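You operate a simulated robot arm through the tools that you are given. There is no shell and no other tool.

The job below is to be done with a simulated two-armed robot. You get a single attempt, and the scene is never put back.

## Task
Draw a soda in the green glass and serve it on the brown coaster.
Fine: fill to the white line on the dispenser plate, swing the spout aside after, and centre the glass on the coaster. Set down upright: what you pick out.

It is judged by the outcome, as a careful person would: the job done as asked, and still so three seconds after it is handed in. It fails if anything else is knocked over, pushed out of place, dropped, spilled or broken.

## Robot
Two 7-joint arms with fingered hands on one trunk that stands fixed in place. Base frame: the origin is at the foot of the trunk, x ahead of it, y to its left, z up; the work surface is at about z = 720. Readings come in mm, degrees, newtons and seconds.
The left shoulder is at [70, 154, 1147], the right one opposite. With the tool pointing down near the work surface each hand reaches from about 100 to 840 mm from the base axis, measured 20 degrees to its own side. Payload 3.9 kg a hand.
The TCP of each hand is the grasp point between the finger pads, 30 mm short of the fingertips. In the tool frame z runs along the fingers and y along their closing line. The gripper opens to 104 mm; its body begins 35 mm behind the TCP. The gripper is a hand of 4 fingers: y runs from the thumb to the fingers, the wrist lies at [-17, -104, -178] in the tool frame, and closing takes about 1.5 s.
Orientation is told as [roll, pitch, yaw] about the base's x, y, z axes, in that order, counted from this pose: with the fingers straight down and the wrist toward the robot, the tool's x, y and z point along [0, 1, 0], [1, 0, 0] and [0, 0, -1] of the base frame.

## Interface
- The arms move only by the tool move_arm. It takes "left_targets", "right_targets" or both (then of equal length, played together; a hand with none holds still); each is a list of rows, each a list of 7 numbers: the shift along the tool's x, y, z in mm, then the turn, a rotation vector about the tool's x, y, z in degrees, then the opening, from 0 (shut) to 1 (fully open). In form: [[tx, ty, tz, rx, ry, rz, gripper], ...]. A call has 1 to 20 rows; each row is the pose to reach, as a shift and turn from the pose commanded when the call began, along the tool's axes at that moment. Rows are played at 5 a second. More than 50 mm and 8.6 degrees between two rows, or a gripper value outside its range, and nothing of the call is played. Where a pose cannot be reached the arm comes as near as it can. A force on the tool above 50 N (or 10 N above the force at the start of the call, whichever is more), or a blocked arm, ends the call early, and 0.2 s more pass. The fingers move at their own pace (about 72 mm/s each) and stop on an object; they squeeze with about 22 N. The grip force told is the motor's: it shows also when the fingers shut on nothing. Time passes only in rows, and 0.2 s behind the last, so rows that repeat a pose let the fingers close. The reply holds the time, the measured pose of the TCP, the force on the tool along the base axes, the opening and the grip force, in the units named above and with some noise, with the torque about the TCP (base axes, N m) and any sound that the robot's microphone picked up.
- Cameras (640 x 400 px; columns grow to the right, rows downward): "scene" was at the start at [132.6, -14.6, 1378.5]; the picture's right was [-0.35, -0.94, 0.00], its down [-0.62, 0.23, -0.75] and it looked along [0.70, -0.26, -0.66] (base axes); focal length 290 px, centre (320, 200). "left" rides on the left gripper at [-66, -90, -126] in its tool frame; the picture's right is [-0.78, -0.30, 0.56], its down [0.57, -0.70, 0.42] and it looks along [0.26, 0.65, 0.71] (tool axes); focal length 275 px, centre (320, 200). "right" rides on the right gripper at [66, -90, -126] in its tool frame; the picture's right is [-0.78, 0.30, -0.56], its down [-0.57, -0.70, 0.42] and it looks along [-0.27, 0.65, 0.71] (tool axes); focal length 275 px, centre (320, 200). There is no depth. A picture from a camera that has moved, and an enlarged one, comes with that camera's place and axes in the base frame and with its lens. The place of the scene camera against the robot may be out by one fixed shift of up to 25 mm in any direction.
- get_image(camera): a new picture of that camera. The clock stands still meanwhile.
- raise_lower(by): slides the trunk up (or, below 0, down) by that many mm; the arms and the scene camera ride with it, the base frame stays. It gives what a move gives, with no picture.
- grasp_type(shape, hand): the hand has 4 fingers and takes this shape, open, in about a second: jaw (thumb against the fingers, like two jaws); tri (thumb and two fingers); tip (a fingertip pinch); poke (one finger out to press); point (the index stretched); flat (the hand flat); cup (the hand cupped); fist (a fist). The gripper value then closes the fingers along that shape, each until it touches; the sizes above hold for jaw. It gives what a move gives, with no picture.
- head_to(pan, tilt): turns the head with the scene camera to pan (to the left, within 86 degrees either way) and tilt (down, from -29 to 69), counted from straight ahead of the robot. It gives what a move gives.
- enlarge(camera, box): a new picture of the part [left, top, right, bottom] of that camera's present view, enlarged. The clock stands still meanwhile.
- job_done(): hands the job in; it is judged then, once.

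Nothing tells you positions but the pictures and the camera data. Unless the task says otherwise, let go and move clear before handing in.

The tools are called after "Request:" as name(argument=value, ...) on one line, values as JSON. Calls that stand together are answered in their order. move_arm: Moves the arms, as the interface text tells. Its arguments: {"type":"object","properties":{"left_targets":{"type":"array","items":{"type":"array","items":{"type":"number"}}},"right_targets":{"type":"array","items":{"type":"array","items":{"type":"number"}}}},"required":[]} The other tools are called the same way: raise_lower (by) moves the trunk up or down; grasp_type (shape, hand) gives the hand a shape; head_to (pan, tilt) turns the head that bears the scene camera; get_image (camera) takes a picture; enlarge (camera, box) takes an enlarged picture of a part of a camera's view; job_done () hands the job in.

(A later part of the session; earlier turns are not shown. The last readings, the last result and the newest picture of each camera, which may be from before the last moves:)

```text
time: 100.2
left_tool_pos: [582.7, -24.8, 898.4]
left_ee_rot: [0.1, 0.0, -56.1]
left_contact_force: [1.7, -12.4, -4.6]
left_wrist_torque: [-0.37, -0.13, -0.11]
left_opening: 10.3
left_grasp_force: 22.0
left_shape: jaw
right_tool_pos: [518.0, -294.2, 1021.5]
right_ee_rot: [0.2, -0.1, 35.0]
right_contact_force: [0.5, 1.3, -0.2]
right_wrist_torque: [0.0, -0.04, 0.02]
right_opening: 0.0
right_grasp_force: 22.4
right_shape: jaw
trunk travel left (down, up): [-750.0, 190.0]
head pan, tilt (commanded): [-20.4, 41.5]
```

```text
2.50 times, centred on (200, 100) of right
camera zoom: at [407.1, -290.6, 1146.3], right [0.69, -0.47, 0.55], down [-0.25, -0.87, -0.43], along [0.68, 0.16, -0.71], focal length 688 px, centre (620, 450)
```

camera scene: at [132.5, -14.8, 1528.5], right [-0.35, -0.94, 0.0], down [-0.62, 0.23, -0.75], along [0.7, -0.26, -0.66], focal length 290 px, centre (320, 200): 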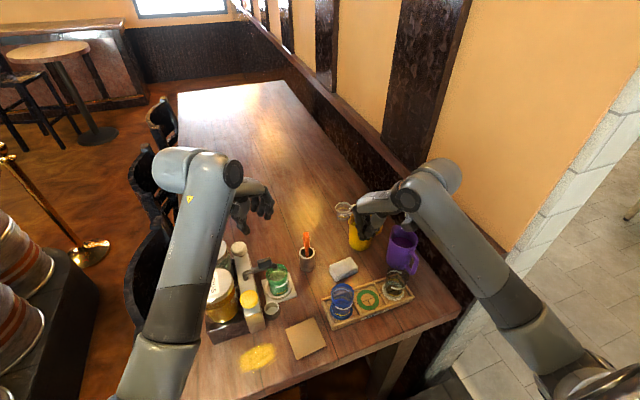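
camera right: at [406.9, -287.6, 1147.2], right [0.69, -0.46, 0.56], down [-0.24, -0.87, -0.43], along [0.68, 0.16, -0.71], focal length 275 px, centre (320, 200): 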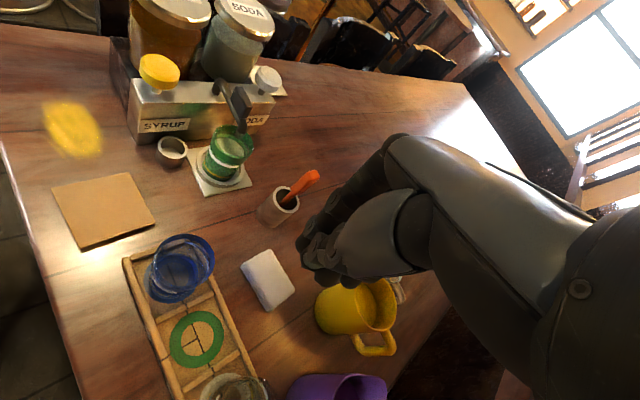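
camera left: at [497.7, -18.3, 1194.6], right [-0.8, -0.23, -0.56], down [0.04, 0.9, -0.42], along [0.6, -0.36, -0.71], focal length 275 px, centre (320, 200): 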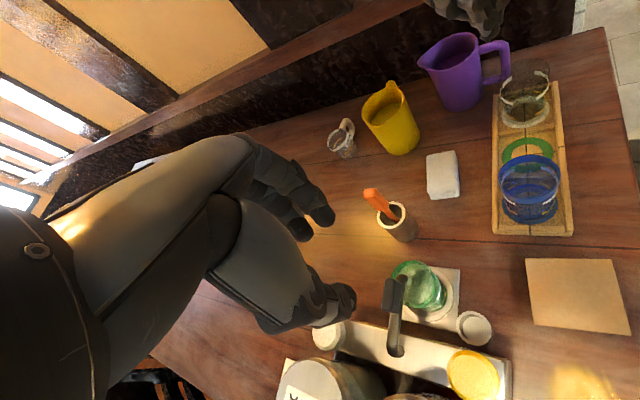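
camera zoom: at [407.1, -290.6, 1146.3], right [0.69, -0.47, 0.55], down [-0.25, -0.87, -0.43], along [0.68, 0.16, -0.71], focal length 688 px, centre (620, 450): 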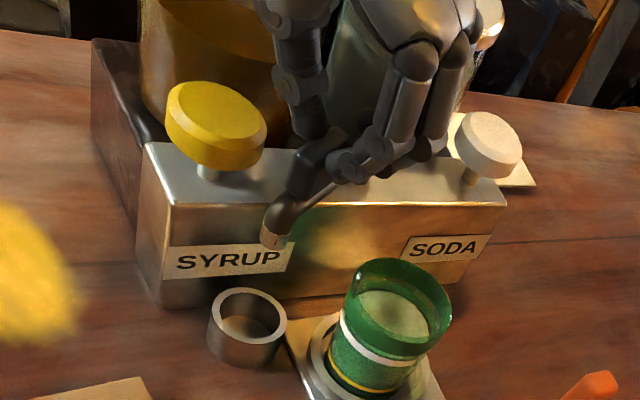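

The nozzle is back above the drip cup, as it was at the start. I'll open just enough to clear the handle and lift out.

Request:
move_arm(left_targets=[[0.5, 2, 0, 0, 0, 0, 0.05], [0.5, 2, 0, 0, 0, 0, 0.12], [0.5, 2, 0, 0, 0, 0, 0.2], [0.5, 2, 0, 0, 0, 0, 0.27], [0.5, 2, 0, 0, 0, 0, 0.27], [0.5, 2, -12, 0, 0, 0, 0.27], [0.5, 2, -30, 0, 0, 0, 0.27], [0.5, 2, -60, 0, 0, 0, 0.27], [0.5, 2, -100, 0, 0, 0, 0.27], [0.5, 2, -145, 0, 0, 0, 0.27]])

Request:
get_image(camera="left")

Request:
enlarge(camera="right", box=[110, 20, 290, 180])

```text
time: 102.4
left_tool_pos: [583.6, -24.1, 1044.1]
left_ee_rot: [-0.1, 0.1, -56.1]
left_contact_force: [0.0, 0.6, 0.2]
left_wrist_torque: [0.01, 0.04, -0.01]
left_opening: 27.8
left_grasp_force: 0.0
left_shape: jaw
right_tool_pos: [516.2, -290.2, 1022.0]
right_ee_rot: [0.1, -0.1, 35.2]
right_contact_force: [-0.2, -0.3, -0.2]
right_wrist_torque: [0.05, 0.01, -0.02]
right_opening: 0.2
right_grasp_force: 22.0
right_shape: jaw
trunk travel left (down, up): [-750.0, 190.0]
head pan, tilt (commanded): [-20.4, 41.5]
```

```text
taken
camera left: at [480.6, 14.5, 1169.0], right [-0.81, -0.19, -0.56], down [0.08, 0.9, -0.42], along [0.58, -0.39, -0.72], focal length 275 px, centre (320, 200)
```

left: 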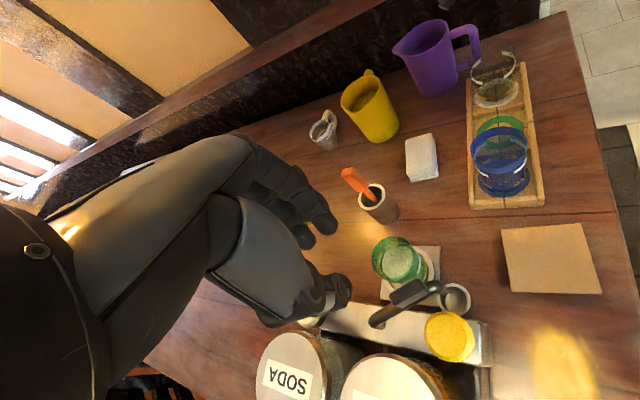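

```text
2.50 times, centred on (200, 100) of right
camera zoom: at [406.3, -288.1, 1147.2], right [0.69, -0.46, 0.56], down [-0.24, -0.87, -0.43], along [0.68, 0.16, -0.71], focal length 688 px, centre (620, 450)
```

zoom: 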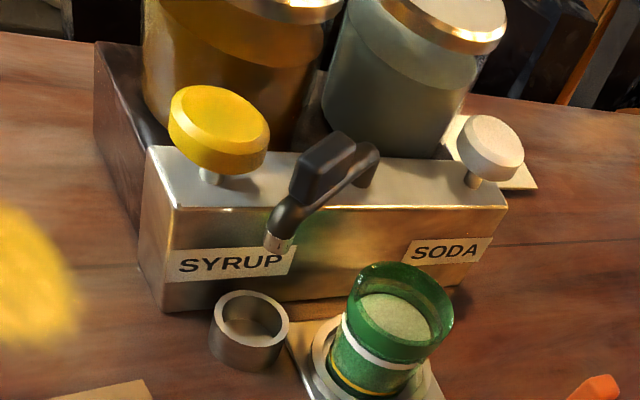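

The spout is aside over its cup again. I'll park the left arm and measure the coaster for the delivery.

Request:
move_arm(left_targets=[[0, 0, -40, 0, 0, 0, 0.4], [5, -22, -65, 0, 0, -7, 0.4], [14, -56, -85, 0, 0, -14, 0.4], [23, -90, -100, 0, 0, -21, 0.4], [32, -125, -104, 0, 0, -28, 0.4], [41, -160, -104, 0, 0, -35, 0.4], [50, -195, -104, 0, 0, -42, 0.4], [59.7, -229.9, -104, 0, 0, -49, 0.4], [59.7, -229.9, -104, 0, 0, -56, 0.4]])

Request:
enlarge(camera="right", box=[40, 160, 170, 260])

Request:
enlarge(camera="scene", box=[270, 300, 350, 370])

Request:
enlarge(camera="scene", box=[228, 245, 308, 315])

```text
time: 104.4
left_tool_pos: [505.0, 198.0, 1146.1]
left_ee_rot: [0.0, 0.1, 0.1]
left_contact_force: [-0.1, -0.1, -0.1]
left_wrist_torque: [0.01, -0.04, 0.01]
left_opening: 41.2
left_grasp_force: 0.1
left_shape: jaw
right_tool_pos: [516.7, -292.4, 1021.0]
right_ee_rot: [0.2, 0.0, 35.3]
right_contact_force: [0.0, -1.0, 0.3]
right_wrist_torque: [0.0, 0.01, -0.04]
right_opening: 0.0
right_grasp_force: 22.4
right_shape: jaw
trunk travel left (down, up): [-750.0, 190.0]
head pan, tilt (commanded): [-20.4, 41.5]
```

```text
4.00 times, centred on (105, 210) of right
camera zoom: at [407.1, -288.9, 1146.8], right [0.69, -0.47, 0.56], down [-0.24, -0.87, -0.43], along [0.68, 0.16, -0.71], focal length 1101 px, centre (1180, 160)
```

zoom: 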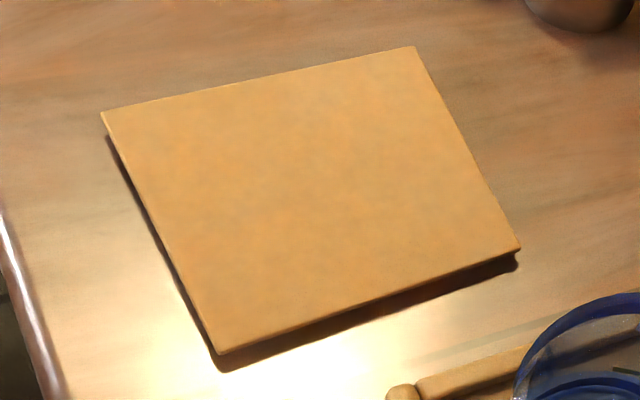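

```text
5.71 times, centred on (310, 335) of scene
camera zoom: at [133.4, -15.9, 1528.4], right [-0.35, -0.94, 0.0], down [-0.62, 0.23, -0.75], along [0.7, -0.26, -0.66], focal length 1655 px, centre (377, -571)
```

zoom: 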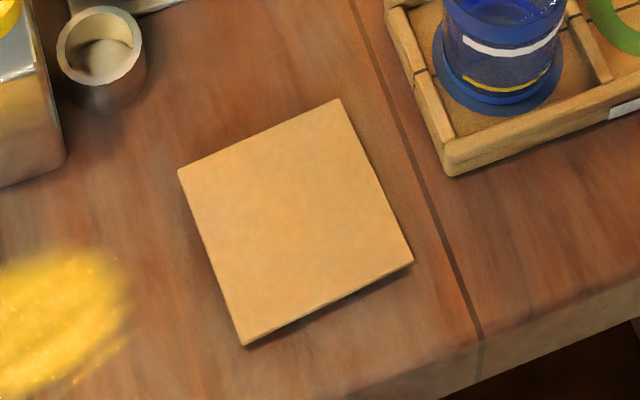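

```text
5.71 times, centred on (268, 280) of scene
camera zoom: at [133.4, -15.9, 1528.4], right [-0.35, -0.94, 0.0], down [-0.62, 0.23, -0.75], along [0.7, -0.26, -0.66], focal length 1655 px, centre (617, -257)
```

zoom: 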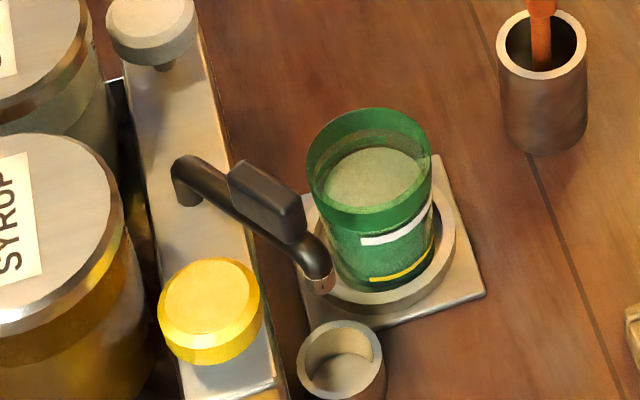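

Coaster centre is about [460, −108], 85 mm square. Now the right hand opens and goes above the filled glass the same way it came when placing it.

Request:
move_arm(right_targets=[[18.3, 35, 0, 0, 0, 0, 0.95], [36.6, 70.1, 5, 0, 0, 0, 0.95], [54.9, 105.2, 15, 0, 0, 0, 0.95], [73.1, 140.2, 30, 0, 0, 0, 0.95], [91.4, 175.3, 48, 0, 0, 0, 0.95], [109.7, 210.3, 66, 0, 0, 0, 0.95], [109.7, 210.3, 85, 0, 0, 0, 0.95], [109.7, 210.3, 85, 0, 0, 0, 0.95]])

Request:
get_image(camera="right")

Request:
enlarge(camera="scene", box=[228, 225, 328, 315])

```text
time: 106.2
left_tool_pos: [504.7, 198.8, 1146.1]
left_ee_rot: [0.0, 0.1, 0.0]
left_contact_force: [0.3, -0.5, -1.0]
left_wrist_torque: [0.01, -0.02, 0.01]
left_opening: 41.3
left_grasp_force: 0.1
left_shape: jaw
right_tool_pos: [624.0, -78.3, 936.7]
right_ee_rot: [0.2, 0.0, 35.2]
right_contact_force: [-0.9, 0.0, 0.2]
right_wrist_torque: [0.0, 0.01, -0.01]
right_opening: 98.7
right_grasp_force: 0.0
right_shape: jaw
trunk travel left (down, up): [-750.0, 190.0]
head pan, tilt (commanded): [-20.4, 41.5]
```

```text
taken
camera right: at [514.2, -74.8, 1062.2], right [0.69, -0.46, 0.56], down [-0.24, -0.87, -0.43], along [0.68, 0.16, -0.71], focal length 275 px, centre (320, 200)
```

right: 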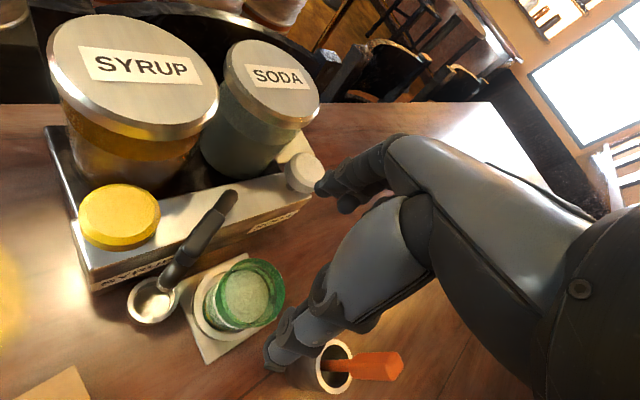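

```text
4.44 times, centred on (278, 270) of scene
camera zoom: at [132.5, -15.0, 1528.5], right [-0.35, -0.94, 0.0], down [-0.62, 0.23, -0.75], along [0.7, -0.26, -0.66], focal length 1288 px, centre (507, -111)
```

zoom: 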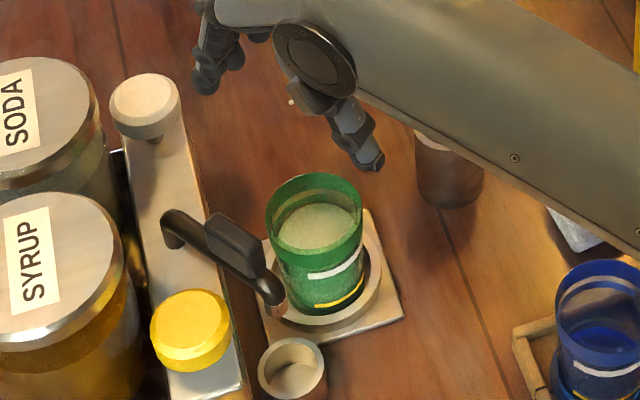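

Request:
enlarge(camera="right", box=[190, 240, 310, 350])

```text
3.64 times, centred on (250, 295) of right
camera zoom: at [514.2, -74.8, 1062.2], right [0.69, -0.46, 0.56], down [-0.24, -0.87, -0.43], along [0.68, 0.16, -0.71], focal length 1001 px, centre (574, -146)
```

zoom: 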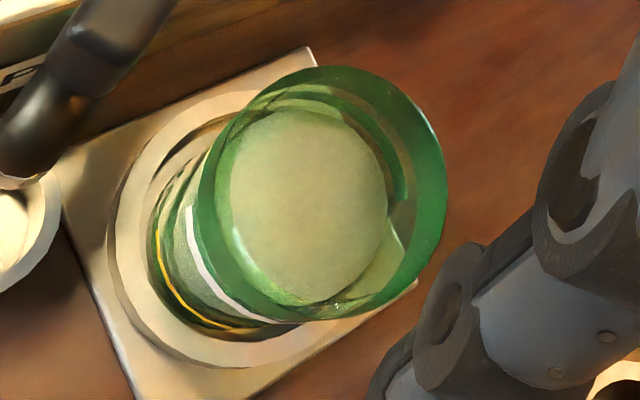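

Request:
move_arm(right_targets=[[-2.9, -1.1, 20, 0, 0, 0, 0.95], [-2.9, -1.1, 45, 0, 0, 0, 0.95], [-2.9, -1.1, 70, 0, 0, 0, 0.95], [-2.9, -1.1, 90, 0, 0, 0, 0.95], [-2.9, -1.1, 90, 0, 0, 0, 0.95]])

Request:
get_image(camera="right")

Request:
enlarge(camera="scene", box=[238, 235, 328, 315])

```text
time: 107.4
left_tool_pos: [505.0, 199.8, 1145.7]
left_ee_rot: [0.1, 0.1, -0.1]
left_contact_force: [-1.0, -0.4, 0.3]
left_wrist_torque: [0.0, -0.01, -0.02]
left_opening: 41.0
left_grasp_force: 0.0
left_shape: jaw
right_tool_pos: [624.7, -80.2, 844.5]
right_ee_rot: [0.0, 0.0, 35.1]
right_contact_force: [0.2, 0.1, 0.2]
right_wrist_torque: [-0.03, -0.02, 0.02]
right_opening: 98.6
right_grasp_force: 0.0
right_shape: jaw
trunk travel left (down, up): [-750.0, 190.0]
head pan, tilt (commanded): [-20.4, 41.5]
```

```text
taken
camera right: at [514.4, -77.2, 970.4], right [0.69, -0.46, 0.56], down [-0.24, -0.87, -0.43], along [0.68, 0.16, -0.71], focal length 275 px, centre (320, 200)
```

right: 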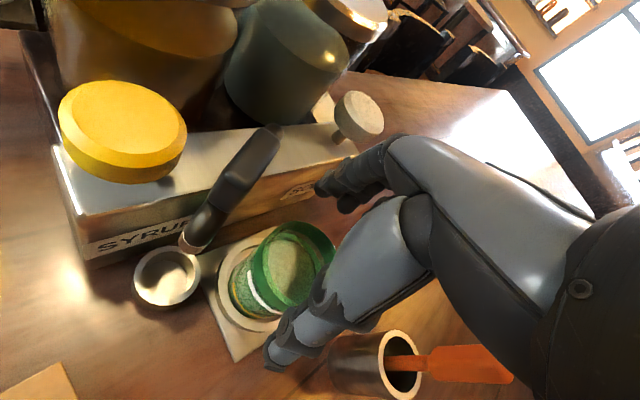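

```text
5.00 times, centred on (283, 275) of scene
camera zoom: at [132.6, -14.6, 1528.5], right [-0.35, -0.94, 0.0], down [-0.62, 0.23, -0.75], along [0.7, -0.26, -0.66], focal length 1448 px, centre (505, -175)
```

zoom: 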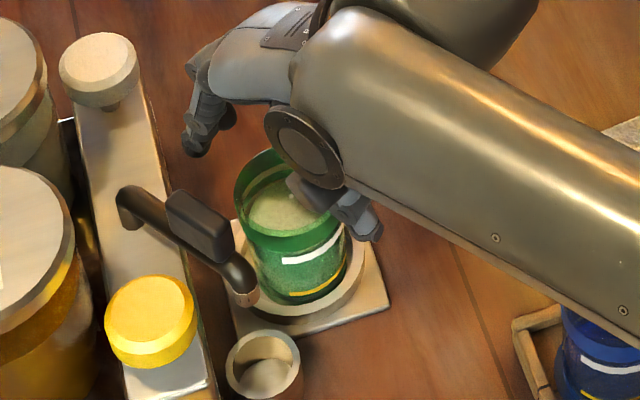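

Request:
move_arm(right_targets=[[0, 0, 15, 0, 0, 0, 0.95], [0, 0, 32, 0, 0, 0, 0.95], [0, 0, 50, 0, 0, 0, 0.95], [0, 0, 64, 0, 0, 0, 0.95], [0, 0, 64, 0, 0, 0, 0.95]])

Request:
enlarge(camera="right", box=[200, 160, 380, 320])

Request:
enlarge(camera="scene", box=[238, 235, 328, 315])

```text
time: 108.6
left_tool_pos: [505.4, 198.6, 1147.6]
left_ee_rot: [0.0, 0.0, -0.1]
left_contact_force: [0.6, -0.1, -0.4]
left_wrist_torque: [0.03, -0.06, 0.0]
left_opening: 41.4
left_grasp_force: 0.2
left_shape: jaw
right_tool_pos: [626.2, -79.8, 782.5]
right_ee_rot: [0.1, 0.0, 35.3]
right_contact_force: [-0.2, -0.4, 0.2]
right_wrist_torque: [-0.02, 0.0, 0.02]
right_opening: 98.5
right_grasp_force: 0.0
right_shape: jaw
trunk travel left (down, up): [-750.0, 190.0]
head pan, tilt (commanded): [-20.4, 41.5]
```

```text
2.50 times, centred on (290, 240) of right
camera zoom: at [515.3, -76.2, 907.7], right [0.69, -0.46, 0.56], down [-0.24, -0.87, -0.43], along [0.68, 0.16, -0.71], focal length 688 px, centre (395, 100)
```

zoom: 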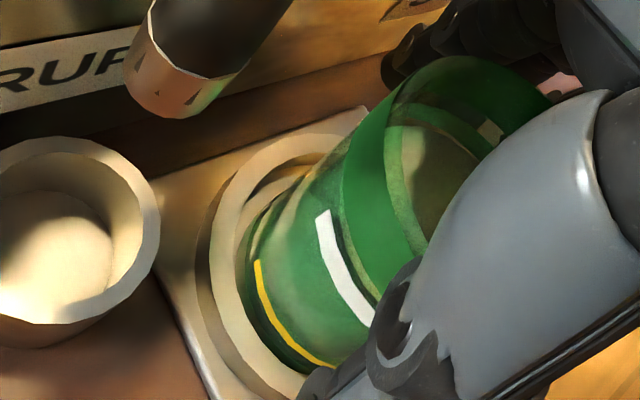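

```text
5.00 times, centred on (283, 275) of scene
camera zoom: at [132.5, -14.7, 1528.5], right [-0.35, -0.94, 0.0], down [-0.62, 0.23, -0.75], along [0.7, -0.26, -0.66], focal length 1448 px, centre (505, -175)
```

zoom: 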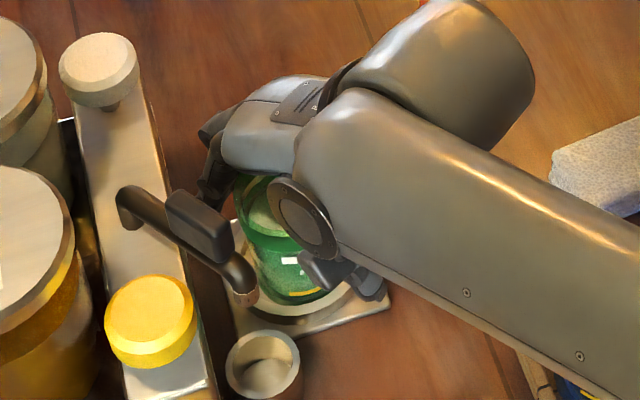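

Request:
move_arm(right_targets=[[0, 0, 0, 0, 0, 0, 0.85], [0, 0, 0, 0, 0, 0, 0.78], [0, 0, 0, 0, 0, 0, 0.72], [0, 0, 0, 0, 0, 0, 0.66], [0, 0, 0, 0, 0, 0, 0.6], [0, 0, 0, 0, 0, 0, 0.54], [0, 0, 0, 0, 0, 0, 0.48], [0, 0, 0, 0, 0, 0, 0.43], [0, 0, 0, 0, 0, 0, 0.4], [0, 0, 0, 0, 0, 0, 0.4]])

Request:
enlarge(camera="right", box=[200, 160, 380, 320])

Request:
enlarge(camera="scene", box=[255, 255, 305, 305])

```text
time: 110.8
left_tool_pos: [504.6, 199.3, 1144.9]
left_ee_rot: [0.1, 0.1, 0.0]
left_contact_force: [0.1, -0.1, -0.4]
left_wrist_torque: [-0.03, 0.01, -0.03]
left_opening: 41.1
left_grasp_force: 0.0
left_shape: jaw
right_tool_pos: [626.5, -80.3, 782.3]
right_ee_rot: [0.0, 0.0, 35.2]
right_contact_force: [-0.8, -0.1, -0.2]
right_wrist_torque: [-0.01, -0.03, -0.04]
right_opening: 47.8
right_grasp_force: 22.0
right_shape: jaw
trunk travel left (down, up): [-750.0, 190.0]
head pan, tilt (commanded): [-20.4, 41.5]
```

```text
2.50 times, centred on (290, 240) of right
camera zoom: at [515.3, -76.3, 907.6], right [0.69, -0.46, 0.56], down [-0.24, -0.87, -0.43], along [0.68, 0.16, -0.71], focal length 688 px, centre (395, 100)
```

zoom: 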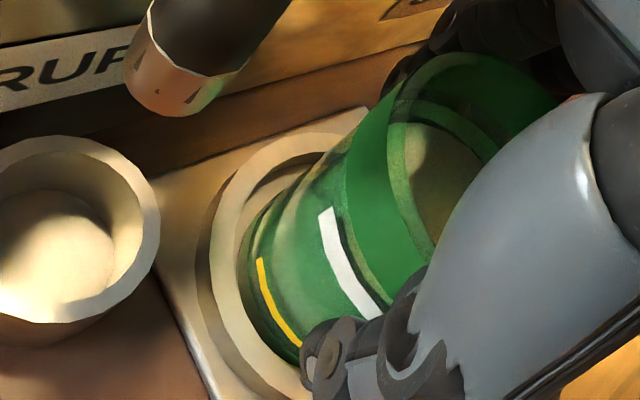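

```text
8.00 times, centred on (280, 280) of scene
camera zoom: at [132.8, -14.7, 1528.4], right [-0.35, -0.94, 0.0], down [-0.62, 0.23, -0.75], along [0.7, -0.26, -0.66], focal length 2318 px, centre (640, -440)
```

zoom: 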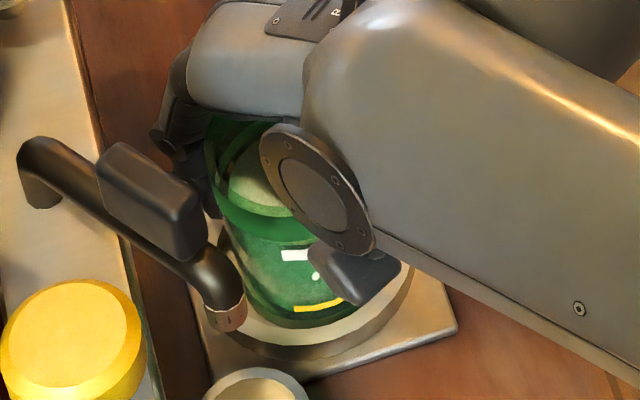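

Firmly held. Lifting slowly and smoothly straight up.

Request:
move_arm(right_targets=[[0, 0, -1, 0, 0, 0, 0.4], [0, 0, -3, 0, 0, 0, 0.4], [0, 0, -6, 0, 0, 0, 0.4], [0, 0, -10, 0, 0, 0, 0.4], [0, 0, -15, 0, 0, 0, 0.4], [0, 0, -21, 0, 0, 0, 0.4], [0, 0, -27, 0, 0, 0, 0.4], [0, 0, -33, 0, 0, 0, 0.4], [0, 0, -39, 0, 0, 0, 0.4], [0, 0, -45, 0, 0, 0, 0.4], [0, 0, -51, 0, 0, 0, 0.4], [0, 0, -56, 0, 0, 0, 0.4], [0, 0, -60, 0, 0, 0, 0.4], [0, 0, -63, 0, 0, 0, 0.4], [0, 0, -65, 0, 0, 0, 0.4], [0, 0, -66, 0, 0, 0, 0.4], [0, 0, -66, 0, 0, 0, 0.4]])

Request:
enlarge(camera="right", box=[200, 160, 380, 320])

Request:
enlarge(camera="scene", box=[245, 245, 315, 305])

```text
time: 114.4
left_tool_pos: [504.4, 198.8, 1145.4]
left_ee_rot: [0.0, 0.1, 0.0]
left_contact_force: [0.3, -0.5, -0.6]
left_wrist_torque: [-0.01, 0.02, 0.0]
left_opening: 41.3
left_grasp_force: 0.2
left_shape: jaw
right_tool_pos: [625.2, -80.2, 847.8]
right_ee_rot: [0.0, 0.0, 35.2]
right_contact_force: [-0.2, 0.0, -1.9]
right_wrist_torque: [0.0, 0.01, 0.01]
right_opening: 48.1
right_grasp_force: 21.9
right_shape: jaw
trunk travel left (down, up): [-750.0, 190.0]
head pan, tilt (commanded): [-20.4, 41.5]
```

```text
2.50 times, centred on (290, 240) of right
camera zoom: at [515.1, -77.1, 972.6], right [0.69, -0.46, 0.56], down [-0.24, -0.87, -0.43], along [0.68, 0.16, -0.71], focal length 688 px, centre (395, 100)
```

zoom: 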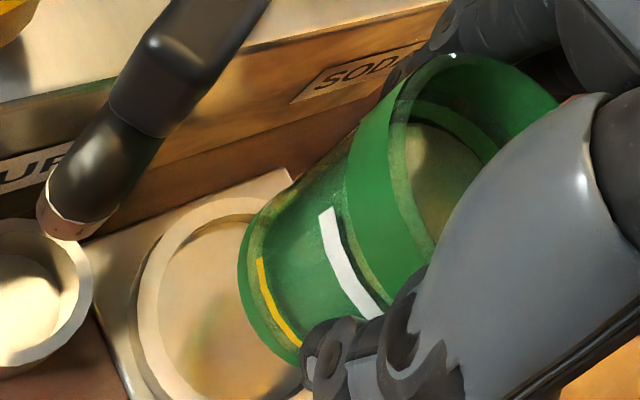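

```text
6.67 times, centred on (280, 275) of scene
camera zoom: at [133.1, -14.7, 1528.4], right [-0.35, -0.94, 0.0], down [-0.62, 0.23, -0.75], along [0.7, -0.26, -0.66], focal length 1931 px, centre (587, -300)
```

zoom: 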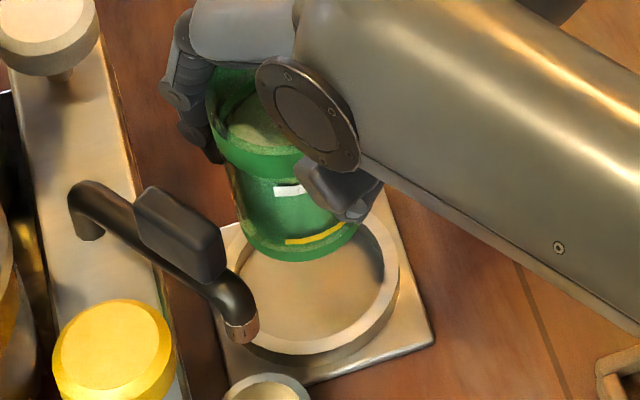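

Steady and upright. Now carrying it slowly on an arc away from the spout toward the coaster.

Request:
move_arm(right_targets=[[-1.1, -2.0, 0, 0, 0, 0, 0.4], [-2.4, -5.3, 0, 0, 0, 0, 0.4], [-4.7, -10.7, 0, 0, 0, 0, 0.4], [-7.3, -17.4, 0, 0, 0, 0, 0.4], [-10.1, -25.5, 0, 0, 0, 0, 0.4], [-12.4, -34.5, 0, 0, 0, 0, 0.4], [-13.3, -43.6, 0, 0, 0, 0, 0.4], [-12.8, -53.1, 0, 0, 0, 0, 0.4], [-10.8, -62.7, 0, 0, 0, 0, 0.4], [-7.5, -72.6, 0, 0, 0, 0, 0.4], [-2.6, -81.4, 0, 0, 0, 0, 0.4], [3.2, -89.5, 0, 0, 0, 0, 0.4], [9.8, -97.1, 0, 0, 0, 0, 0.4], [17.2, -104.1, 0, 0, 0, 0, 0.4], [24, -110.3, 0, 0, 0, 0, 0.4], [30.2, -115.7, 0, 0, 0, 0, 0.4], [35.3, -119.5, 0, 0, 0, 0, 0.4], [38.5, -122.2, 0, 0, 0, 0, 0.4], [40, -123.5, 0, 0, 0, 0, 0.4], [40, -123.5, 0, 0, 0, 0, 0.4]])

Request:
get_image(camera="right")

Request:
enlarge(camera="scene", box=[240, 255, 340, 345])

```text
time: 118.6
left_tool_pos: [505.6, 198.5, 1146.1]
left_ee_rot: [0.0, 0.1, 0.0]
left_contact_force: [-0.7, -0.3, -0.2]
left_wrist_torque: [0.01, 0.02, 0.01]
left_opening: 41.1
left_grasp_force: 0.1
left_shape: jaw
right_tool_pos: [500.7, -117.9, 846.5]
right_ee_rot: [0.1, 0.0, 35.2]
right_contact_force: [-0.1, -0.4, -2.0]
right_wrist_torque: [0.02, 0.0, 0.0]
right_opening: 47.9
right_grasp_force: 21.7
right_shape: jaw
trunk travel left (down, up): [-750.0, 190.0]
head pan, tilt (commanded): [-20.4, 41.5]
```

```text
taken
camera right: at [390.6, -115.5, 971.9], right [0.69, -0.46, 0.56], down [-0.24, -0.87, -0.43], along [0.68, 0.16, -0.71], focal length 275 px, centre (320, 200)
```

right: 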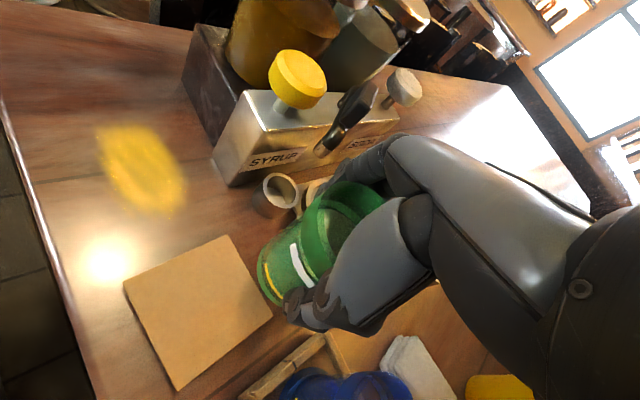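

```text
4.44 times, centred on (290, 300) of scene
camera zoom: at [133.0, -14.8, 1528.4], right [-0.35, -0.94, 0.0], down [-0.62, 0.23, -0.75], along [0.7, -0.26, -0.66], focal length 1288 px, centre (453, -244)
```

zoom: 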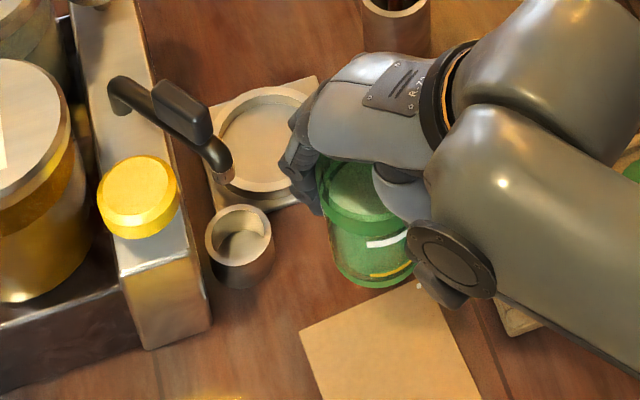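

Request:
enlarge(camera="right", box=[110, 225, 290, 395])

Request:
enlarge(camera="scene", box=[275, 285, 345, 370])

```text
2.35 times, centred on (200, 310) of right
camera zoom: at [390.6, -115.5, 971.9], right [0.69, -0.46, 0.56], down [-0.24, -0.87, -0.43], along [0.68, 0.16, -0.71], focal length 648 px, centre (602, -59)
```

zoom: 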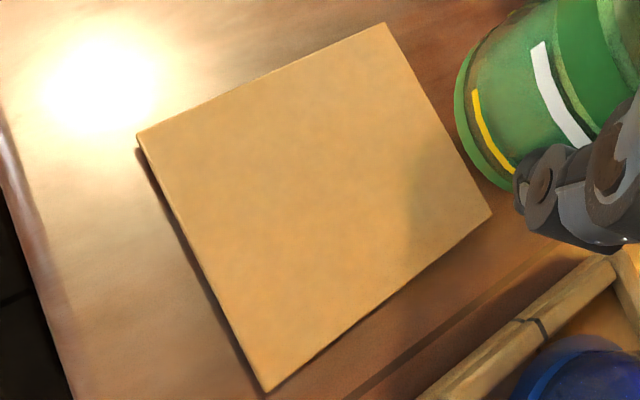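

```text
4.71 times, centred on (310, 328) of scene
camera zoom: at [133.0, -14.8, 1528.4], right [-0.35, -0.94, 0.0], down [-0.62, 0.23, -0.75], along [0.7, -0.26, -0.66], focal length 1363 px, centre (367, -400)
```

zoom: 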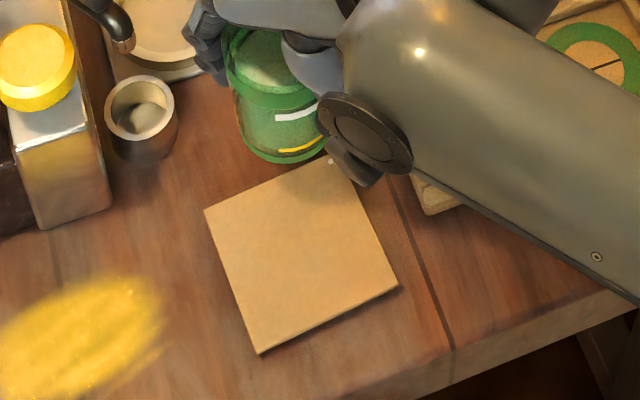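

Coaster centre by the wrist camera is [460.9, −108]. I'll slide over it slowly and come down most of the way.

Request:
move_arm(right_targets=[[1.0, -0.8, 0, 0, 0, 0, 0.4], [2.9, -2.5, 0, 0, 0, 0, 0.4], [5.8, -5, 0, 0, 0, 0, 0.4], [9.6, -8.3, 0, 0, 0, 0, 0.4], [13.8, -12, 0, 0, 0, 0, 0.4], [18.3, -15.8, 0, 0, 0, 0, 0.4], [22.5, -19.5, 0, 0, 0, 0, 0.4], [26.3, -22.8, 0, 0, 0, 0, 0.4], [29.2, -25.3, 0, 0, 0, 0, 0.4], [31.1, -27, 0, 0, 0, 0, 0.4], [32.1, -27.8, 0, 0, 0, 0, 0.4], [32.1, -27.8, 2, 0, 0, 0, 0.4], [32.1, -27.8, 6, 0, 0, 0, 0.4], [32.1, -27.8, 12, 0, 0, 0, 0.4], [32.1, -27.8, 19, 0, 0, 0, 0.4], [32.1, -27.8, 26, 0, 0, 0, 0.4], [32.1, -27.8, 33, 0, 0, 0, 0.4], [32.1, -27.8, 39, 0, 0, 0, 0.4], [32.1, -27.8, 43, 0, 0, 0, 0.4], [32.1, -27.8, 45, 0, 0, 0, 0.4]])

Request:
enlarge(camera="right", box=[150, 170, 350, 350])

Request:
enlarge(camera="scene", box=[270, 275, 350, 365])

```text
time: 122.8
left_tool_pos: [505.2, 198.7, 1146.0]
left_ee_rot: [0.0, 0.1, 0.0]
left_contact_force: [0.3, 0.5, 0.4]
left_wrist_torque: [0.04, -0.04, -0.01]
left_opening: 41.0
left_grasp_force: 0.1
left_shape: jaw
right_tool_pos: [458.9, -109.5, 801.6]
right_ee_rot: [0.2, 0.0, 35.2]
right_contact_force: [-0.1, -0.2, -2.8]
right_wrist_torque: [-0.02, -0.02, -0.01]
right_opening: 47.9
right_grasp_force: 22.1
right_shape: jaw
trunk travel left (down, up): [-750.0, 190.0]
head pan, tilt (commanded): [-20.4, 41.5]
```

```text
2.22 times, centred on (250, 260) of right
camera zoom: at [349.3, -105.8, 926.3], right [0.69, -0.46, 0.56], down [-0.24, -0.87, -0.43], along [0.68, 0.16, -0.71], focal length 612 px, centre (476, 67)
```

zoom: 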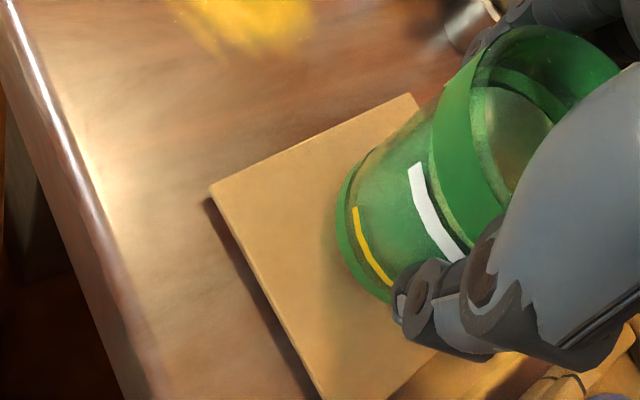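

```text
4.44 times, centred on (310, 320) of scene
camera zoom: at [132.9, -14.8, 1528.4], right [-0.35, -0.94, 0.0], down [-0.62, 0.23, -0.75], along [0.7, -0.26, -0.66], focal length 1288 px, centre (364, -333)
```

zoom: 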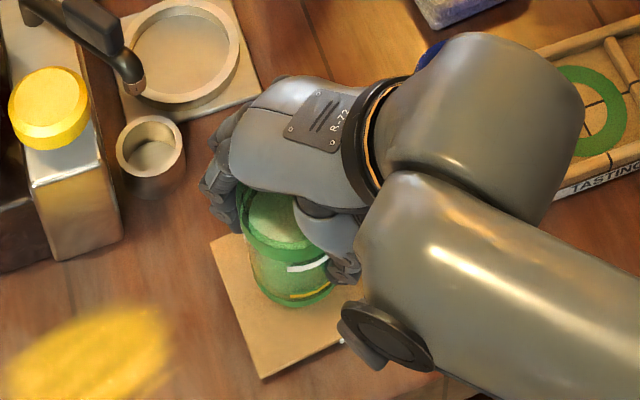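

Request:
move_arm(right_targets=[[0, 0, 1, 0, 0, 0, 0.4], [0, 0, 3, 0, 0, 0, 0.4], [0, 0, 6, 0, 0, 0, 0.4], [0, 0, 10, 0, 0, 0, 0.4], [0, 0, 14, 0, 0, 0, 0.4], [0, 0, 17, 0, 0, 0, 0.4], [0, 0, 19, 0, 0, 0, 0.4], [0, 0, 19, 0, 0, 0, 0.4]])

Request:
enlarge(camera="scene", box=[280, 290, 345, 365])

Request:
enlarge(camera="right", box=[150, 170, 350, 350])

```text
time: 124.6
left_tool_pos: [503.2, 200.1, 1146.9]
left_ee_rot: [0.0, 0.0, 0.0]
left_contact_force: [-0.3, -0.3, 0.1]
left_wrist_torque: [0.01, -0.04, 0.01]
left_opening: 41.1
left_grasp_force: 0.0
left_shape: jaw
right_tool_pos: [458.9, -108.1, 787.0]
right_ee_rot: [-0.1, -0.4, 35.1]
right_contact_force: [-0.7, -3.1, 19.7]
right_wrist_torque: [-0.08, 0.07, -0.04]
right_opening: 48.5
right_grasp_force: 21.9
right_shape: jaw
trunk travel left (down, up): [-750.0, 190.0]
head pan, tilt (commanded): [-20.4, 41.5]
```

```text
5.33 times, centred on (312, 328) of scene
camera zoom: at [130.0, -14.7, 1528.9], right [-0.35, -0.94, 0.0], down [-0.62, 0.23, -0.75], along [0.7, -0.26, -0.66], focal length 1545 px, centre (360, -480)
```

zoom: 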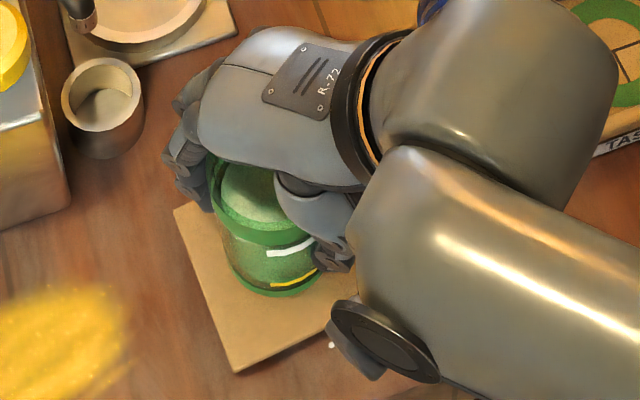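

```text
2.22 times, centred on (250, 260) of right
camera zoom: at [348.0, -105.3, 912.3], right [0.69, -0.47, 0.56], down [-0.24, -0.87, -0.43], along [0.69, 0.16, -0.71], focal length 612 px, centre (476, 67)
```

zoom: 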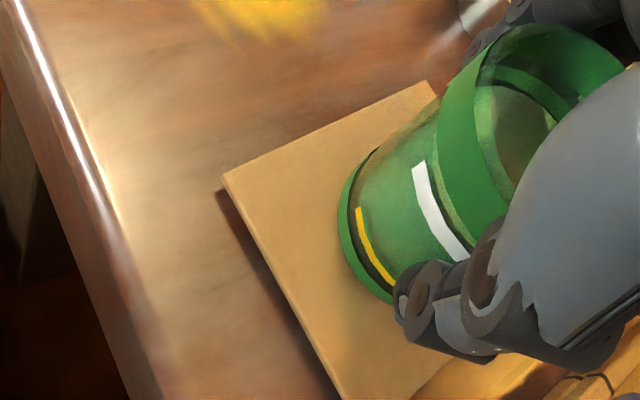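

The glass touched the coaster a bit earlier than I expected (about 20 N). I'll ease up a few mm, make a small centring correction, and set it down more lightly.

Request:
move_arm(right_targets=[[0, 0, -2, 0, 0, 0, 0.4], [0, 0, -5, 0, 0, 0, 0.4], [1, -0.5, -8, 0, 0, 0, 0.4], [2, -1.1, -9, 0, 0, 0, 0.4], [2, -1.1, -9, 0, 0, 0, 0.4]])

Request:
enlarge(camera="scene", box=[285, 295, 335, 355])

Request:
enlarge(camera="right", box=[150, 170, 350, 350])

```text
time: 125.8
left_tool_pos: [504.6, 198.9, 1147.4]
left_ee_rot: [0.0, 0.1, 0.1]
left_contact_force: [-0.5, 0.0, -0.7]
left_wrist_torque: [0.01, -0.02, 0.01]
left_opening: 41.3
left_grasp_force: 0.1
left_shape: jaw
right_tool_pos: [457.4, -107.1, 792.1]
right_ee_rot: [0.1, 0.1, 35.2]
right_contact_force: [0.5, -0.7, -2.0]
right_wrist_torque: [0.0, 0.0, -0.01]
right_opening: 48.4
right_grasp_force: 22.7
right_shape: jaw
trunk travel left (down, up): [-750.0, 190.0]
head pan, tilt (commanded): [-20.4, 41.5]
```

```text
6.67 times, centred on (310, 325) of scene
camera zoom: at [132.9, -14.7, 1528.4], right [-0.35, -0.94, 0.0], down [-0.62, 0.23, -0.75], along [0.7, -0.26, -0.66], focal length 1931 px, centre (387, -633)
```

zoom: 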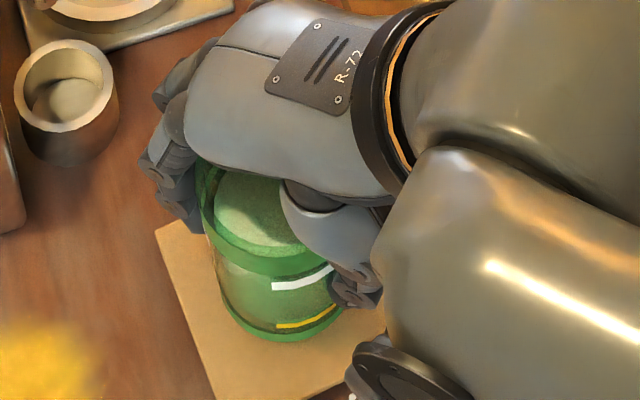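

```text
2.22 times, centred on (250, 260) of right
camera zoom: at [347.5, -104.8, 917.6], right [0.69, -0.46, 0.56], down [-0.24, -0.87, -0.42], along [0.68, 0.16, -0.71], focal length 612 px, centre (476, 67)
```

zoom: 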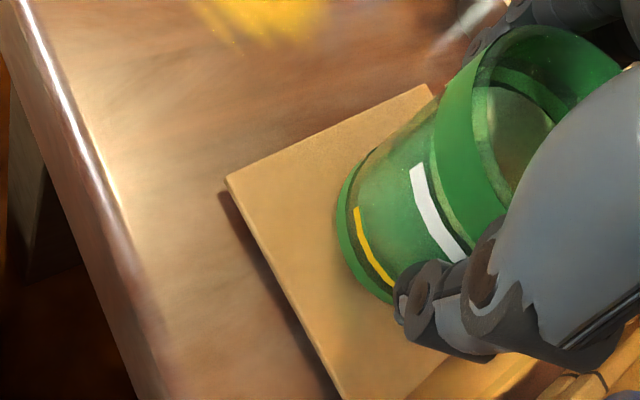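

Request:
enlarge(camera="scene", box=[268, 290, 338, 365])

Request:
enlarge(camera="scene", box=[288, 305, 328, 335])

```text
5.33 times, centred on (303, 328) of scene
camera zoom: at [132.9, -14.7, 1528.4], right [-0.35, -0.94, 0.0], down [-0.62, 0.23, -0.75], along [0.7, -0.26, -0.66], focal length 1545 px, centre (411, -480)
```

zoom: 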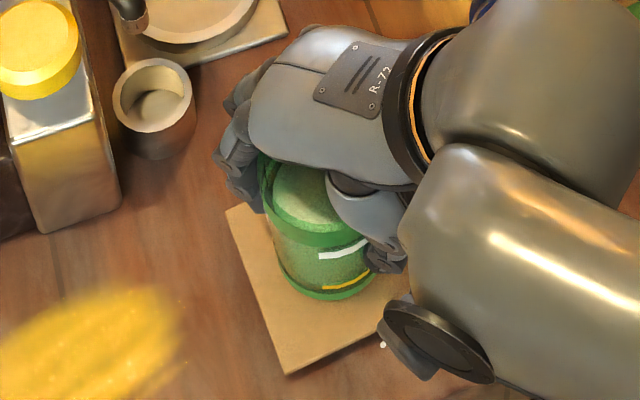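

```text
13.33 times, centred on (308, 320) of scene
camera zoom: at [132.9, -14.7, 1528.4], right [-0.35, -0.94, 0.0], down [-0.62, 0.23, -0.75], along [0.7, -0.26, -0.66], focal length 3863 px, centre (480, -1400)
```

zoom: 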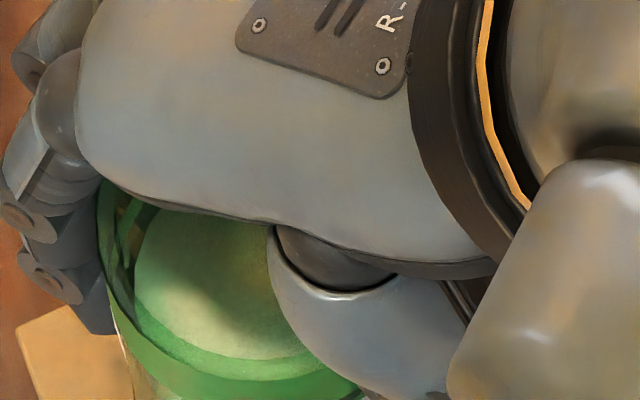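

Centred to within about 2 mm on the coaster. Setting it down gently now.

Request:
move_arm(right_targets=[[0.6, 0.4, 0.5, 0, 0, 0, 0.4], [1.2, 0.9, 1.5, 0, 0, 0, 0.4], [1.2, 0.9, 2.5, 0, 0, 0, 0.4], [1.2, 0.9, 3.5, 0, 0, 0, 0.4], [1.2, 0.9, 3.5, 0, 0, 0, 0.4]])

```text
time: 127.0
left_tool_pos: [505.0, 198.8, 1146.4]
left_ee_rot: [0.0, 0.1, 0.0]
left_contact_force: [-0.6, 0.2, -0.4]
left_wrist_torque: [0.02, -0.03, 0.02]
left_opening: 41.5
left_grasp_force: 0.1
left_shape: jaw
right_tool_pos: [456.9, -105.9, 789.4]
right_ee_rot: [0.1, 0.0, 35.3]
right_contact_force: [-0.9, 0.6, -0.3]
right_wrist_torque: [0.03, 0.0, 0.02]
right_opening: 48.3
right_grasp_force: 21.5
right_shape: jaw
trunk travel left (down, up): [-750.0, 190.0]
head pan, tilt (commanded): [-20.4, 41.5]
```

Request:
move_arm(right_targets=[[0, 0, 0.7, 0, 0, 0, 0.4], [0, 0, 1.4, 0, 0, 0, 0.4], [0, 0, 1.4, 0, 0, 0, 0.4]])

```text
time: 127.8
left_tool_pos: [503.6, 200.5, 1147.2]
left_ee_rot: [0.0, 0.0, 0.1]
left_contact_force: [0.1, -0.3, 0.5]
left_wrist_torque: [-0.01, -0.01, -0.01]
left_opening: 41.3
left_grasp_force: 0.0
left_shape: jaw
right_tool_pos: [457.0, -105.4, 789.4]
right_ee_rot: [0.1, -0.1, 35.3]
right_contact_force: [-0.5, -1.5, 8.0]
right_wrist_torque: [-0.04, -0.02, 0.0]
right_opening: 48.4
right_grasp_force: 22.4
right_shape: jaw
trunk travel left (down, up): [-750.0, 190.0]
head pan, tilt (commanded): [-20.4, 41.5]
```

Contact at 8 N. Easing half a millimetre and opening slowly.

Request:
move_arm(right_targets=[[0, 0, -0.7, 0, 0, 0, 0.4], [0, 0, -0.7, 0, 0, 0, 0.46], [0, 0, -0.7, 0, 0, 0, 0.52], [0, 0, -0.7, 0, 0, 0, 0.58], [0, 0, -0.7, 0, 0, 0, 0.65], [0, 0, -0.7, 0, 0, 0, 0.72], [0, 0, -0.7, 0, 0, 0, 0.8], [0, 0, -0.7, 0, 0, 0, 0.88], [0, 0, -0.7, 0, 0, 0, 0.95], [0, 0, -0.7, 0, 0, 0, 0.95]])

Request:
enlarge(camera="scene", box=[268, 290, 338, 365])

Request:
get_image(camera="right")

```text
time: 130.0
left_tool_pos: [505.9, 199.7, 1145.4]
left_ee_rot: [0.0, 0.1, -0.1]
left_contact_force: [0.4, -0.2, -0.1]
left_wrist_torque: [-0.02, -0.01, 0.0]
left_opening: 41.2
left_grasp_force: 0.1
left_shape: jaw
right_tool_pos: [457.4, -105.7, 789.4]
right_ee_rot: [0.0, 0.1, 35.1]
right_contact_force: [-1.2, 0.1, 0.1]
right_wrist_torque: [0.01, 0.0, 0.01]
right_opening: 98.4
right_grasp_force: 0.0
right_shape: jaw
trunk travel left (down, up): [-750.0, 190.0]
head pan, tilt (commanded): [-20.4, 41.5]
```

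```text
5.33 times, centred on (303, 328) of scene
camera zoom: at [132.6, -14.7, 1528.5], right [-0.35, -0.94, 0.0], down [-0.62, 0.23, -0.75], along [0.7, -0.26, -0.66], focal length 1545 px, centre (411, -480)
```

zoom: 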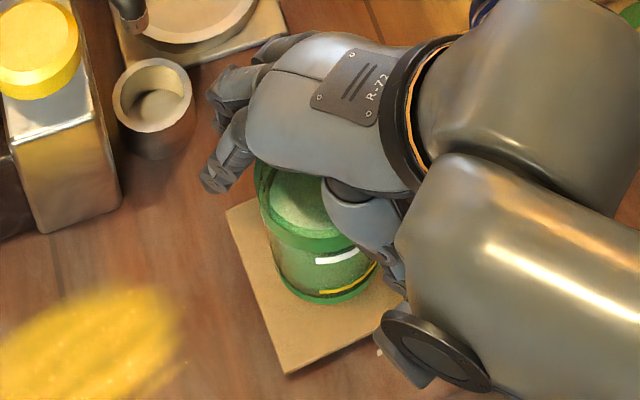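

```text
taken
camera right: at [346.7, -103.2, 913.4], right [0.69, -0.46, 0.56], down [-0.24, -0.87, -0.43], along [0.68, 0.16, -0.71], focal length 275 px, centre (320, 200)
```

right: 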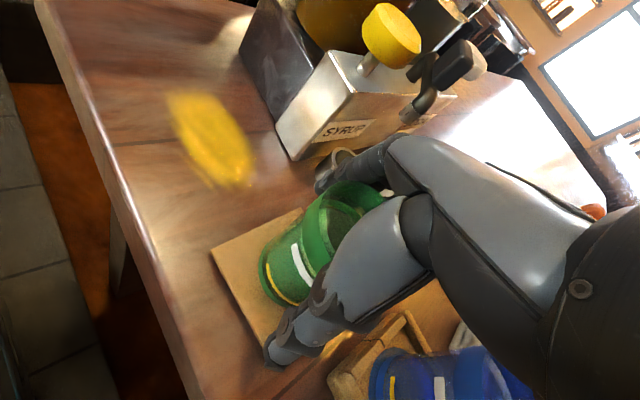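

The glass stands free on the coaster. Lifting the open hand straight up and away.

Request:
move_arm(right_targets=[[0, 0, -6, 0, 0, 0, 0.95], [0, 0, -18, 0, 0, 0, 0.95], [0, 0, -35, 0, 0, 0, 0.95], [0, 0, -60, 0, 0, 0, 0.95], [0, 0, -90, 0, 0, 0, 0.95], [0, 0, -125, 0, 0, 0, 0.95], [0, 0, -165, 0, 0, 0, 0.95], [-30, -10, -190, 0, 0, 0, 0.95], [-65, -20, -200, 0, 0, 0, 0.95], [-100, -25, -200, 0, 0, 0, 0.95], [-135, -25, -200, 0, 0, 0, 0.95]])

Request:
get_image(camera="scene")

Request:
enlarge(camera="scene", box=[268, 290, 338, 365])

Request:
get_image(camera="right")

```text
time: 132.4
left_tool_pos: [505.5, 197.4, 1145.8]
left_ee_rot: [0.0, 0.1, -0.1]
left_contact_force: [0.5, 0.4, 0.0]
left_wrist_torque: [-0.01, 0.03, -0.02]
left_opening: 41.3
left_grasp_force: 0.1
left_shape: jaw
right_tool_pos: [510.6, -234.2, 989.2]
right_ee_rot: [0.1, 0.0, 35.2]
right_contact_force: [0.1, 0.7, -0.5]
right_wrist_torque: [-0.02, 0.01, -0.03]
right_opening: 98.6
right_grasp_force: 0.1
right_shape: jaw
trunk travel left (down, up): [-750.0, 190.0]
head pan, tilt (commanded): [-20.4, 41.5]
```

```text
taken
camera scene: at [133.5, -15.9, 1528.3], right [-0.35, -0.94, 0.0], down [-0.62, 0.23, -0.75], along [0.7, -0.26, -0.66], focal length 290 px, centre (320, 200)
```

scene: 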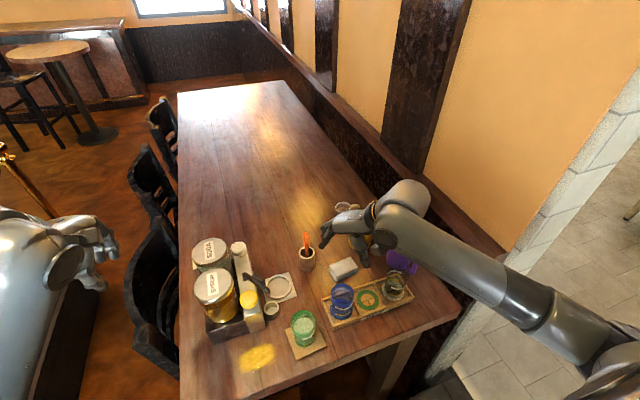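

```text
5.33 times, centred on (303, 328) of scene
camera zoom: at [133.5, -15.9, 1528.3], right [-0.35, -0.94, 0.0], down [-0.62, 0.23, -0.75], along [0.7, -0.26, -0.66], focal length 1545 px, centre (411, -480)
```

zoom: 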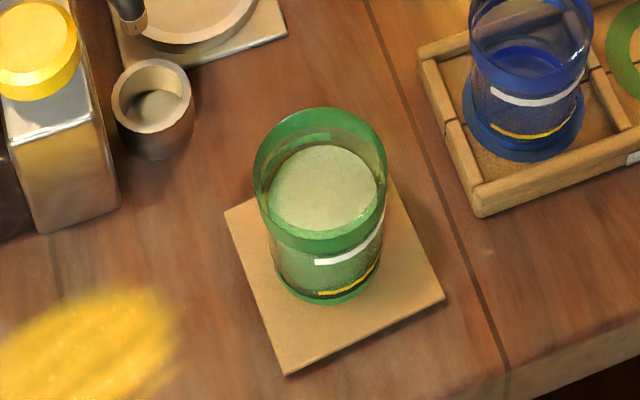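

```text
taken
camera right: at [401.5, -231.3, 1113.8], right [0.69, -0.47, 0.56], down [-0.24, -0.87, -0.43], along [0.68, 0.16, -0.71], focal length 275 px, centre (320, 200)
```

right: 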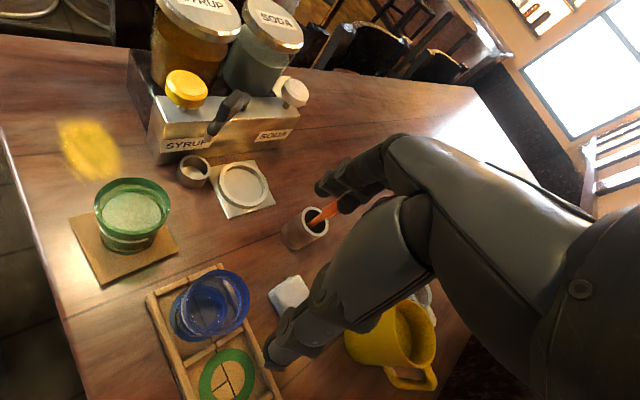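

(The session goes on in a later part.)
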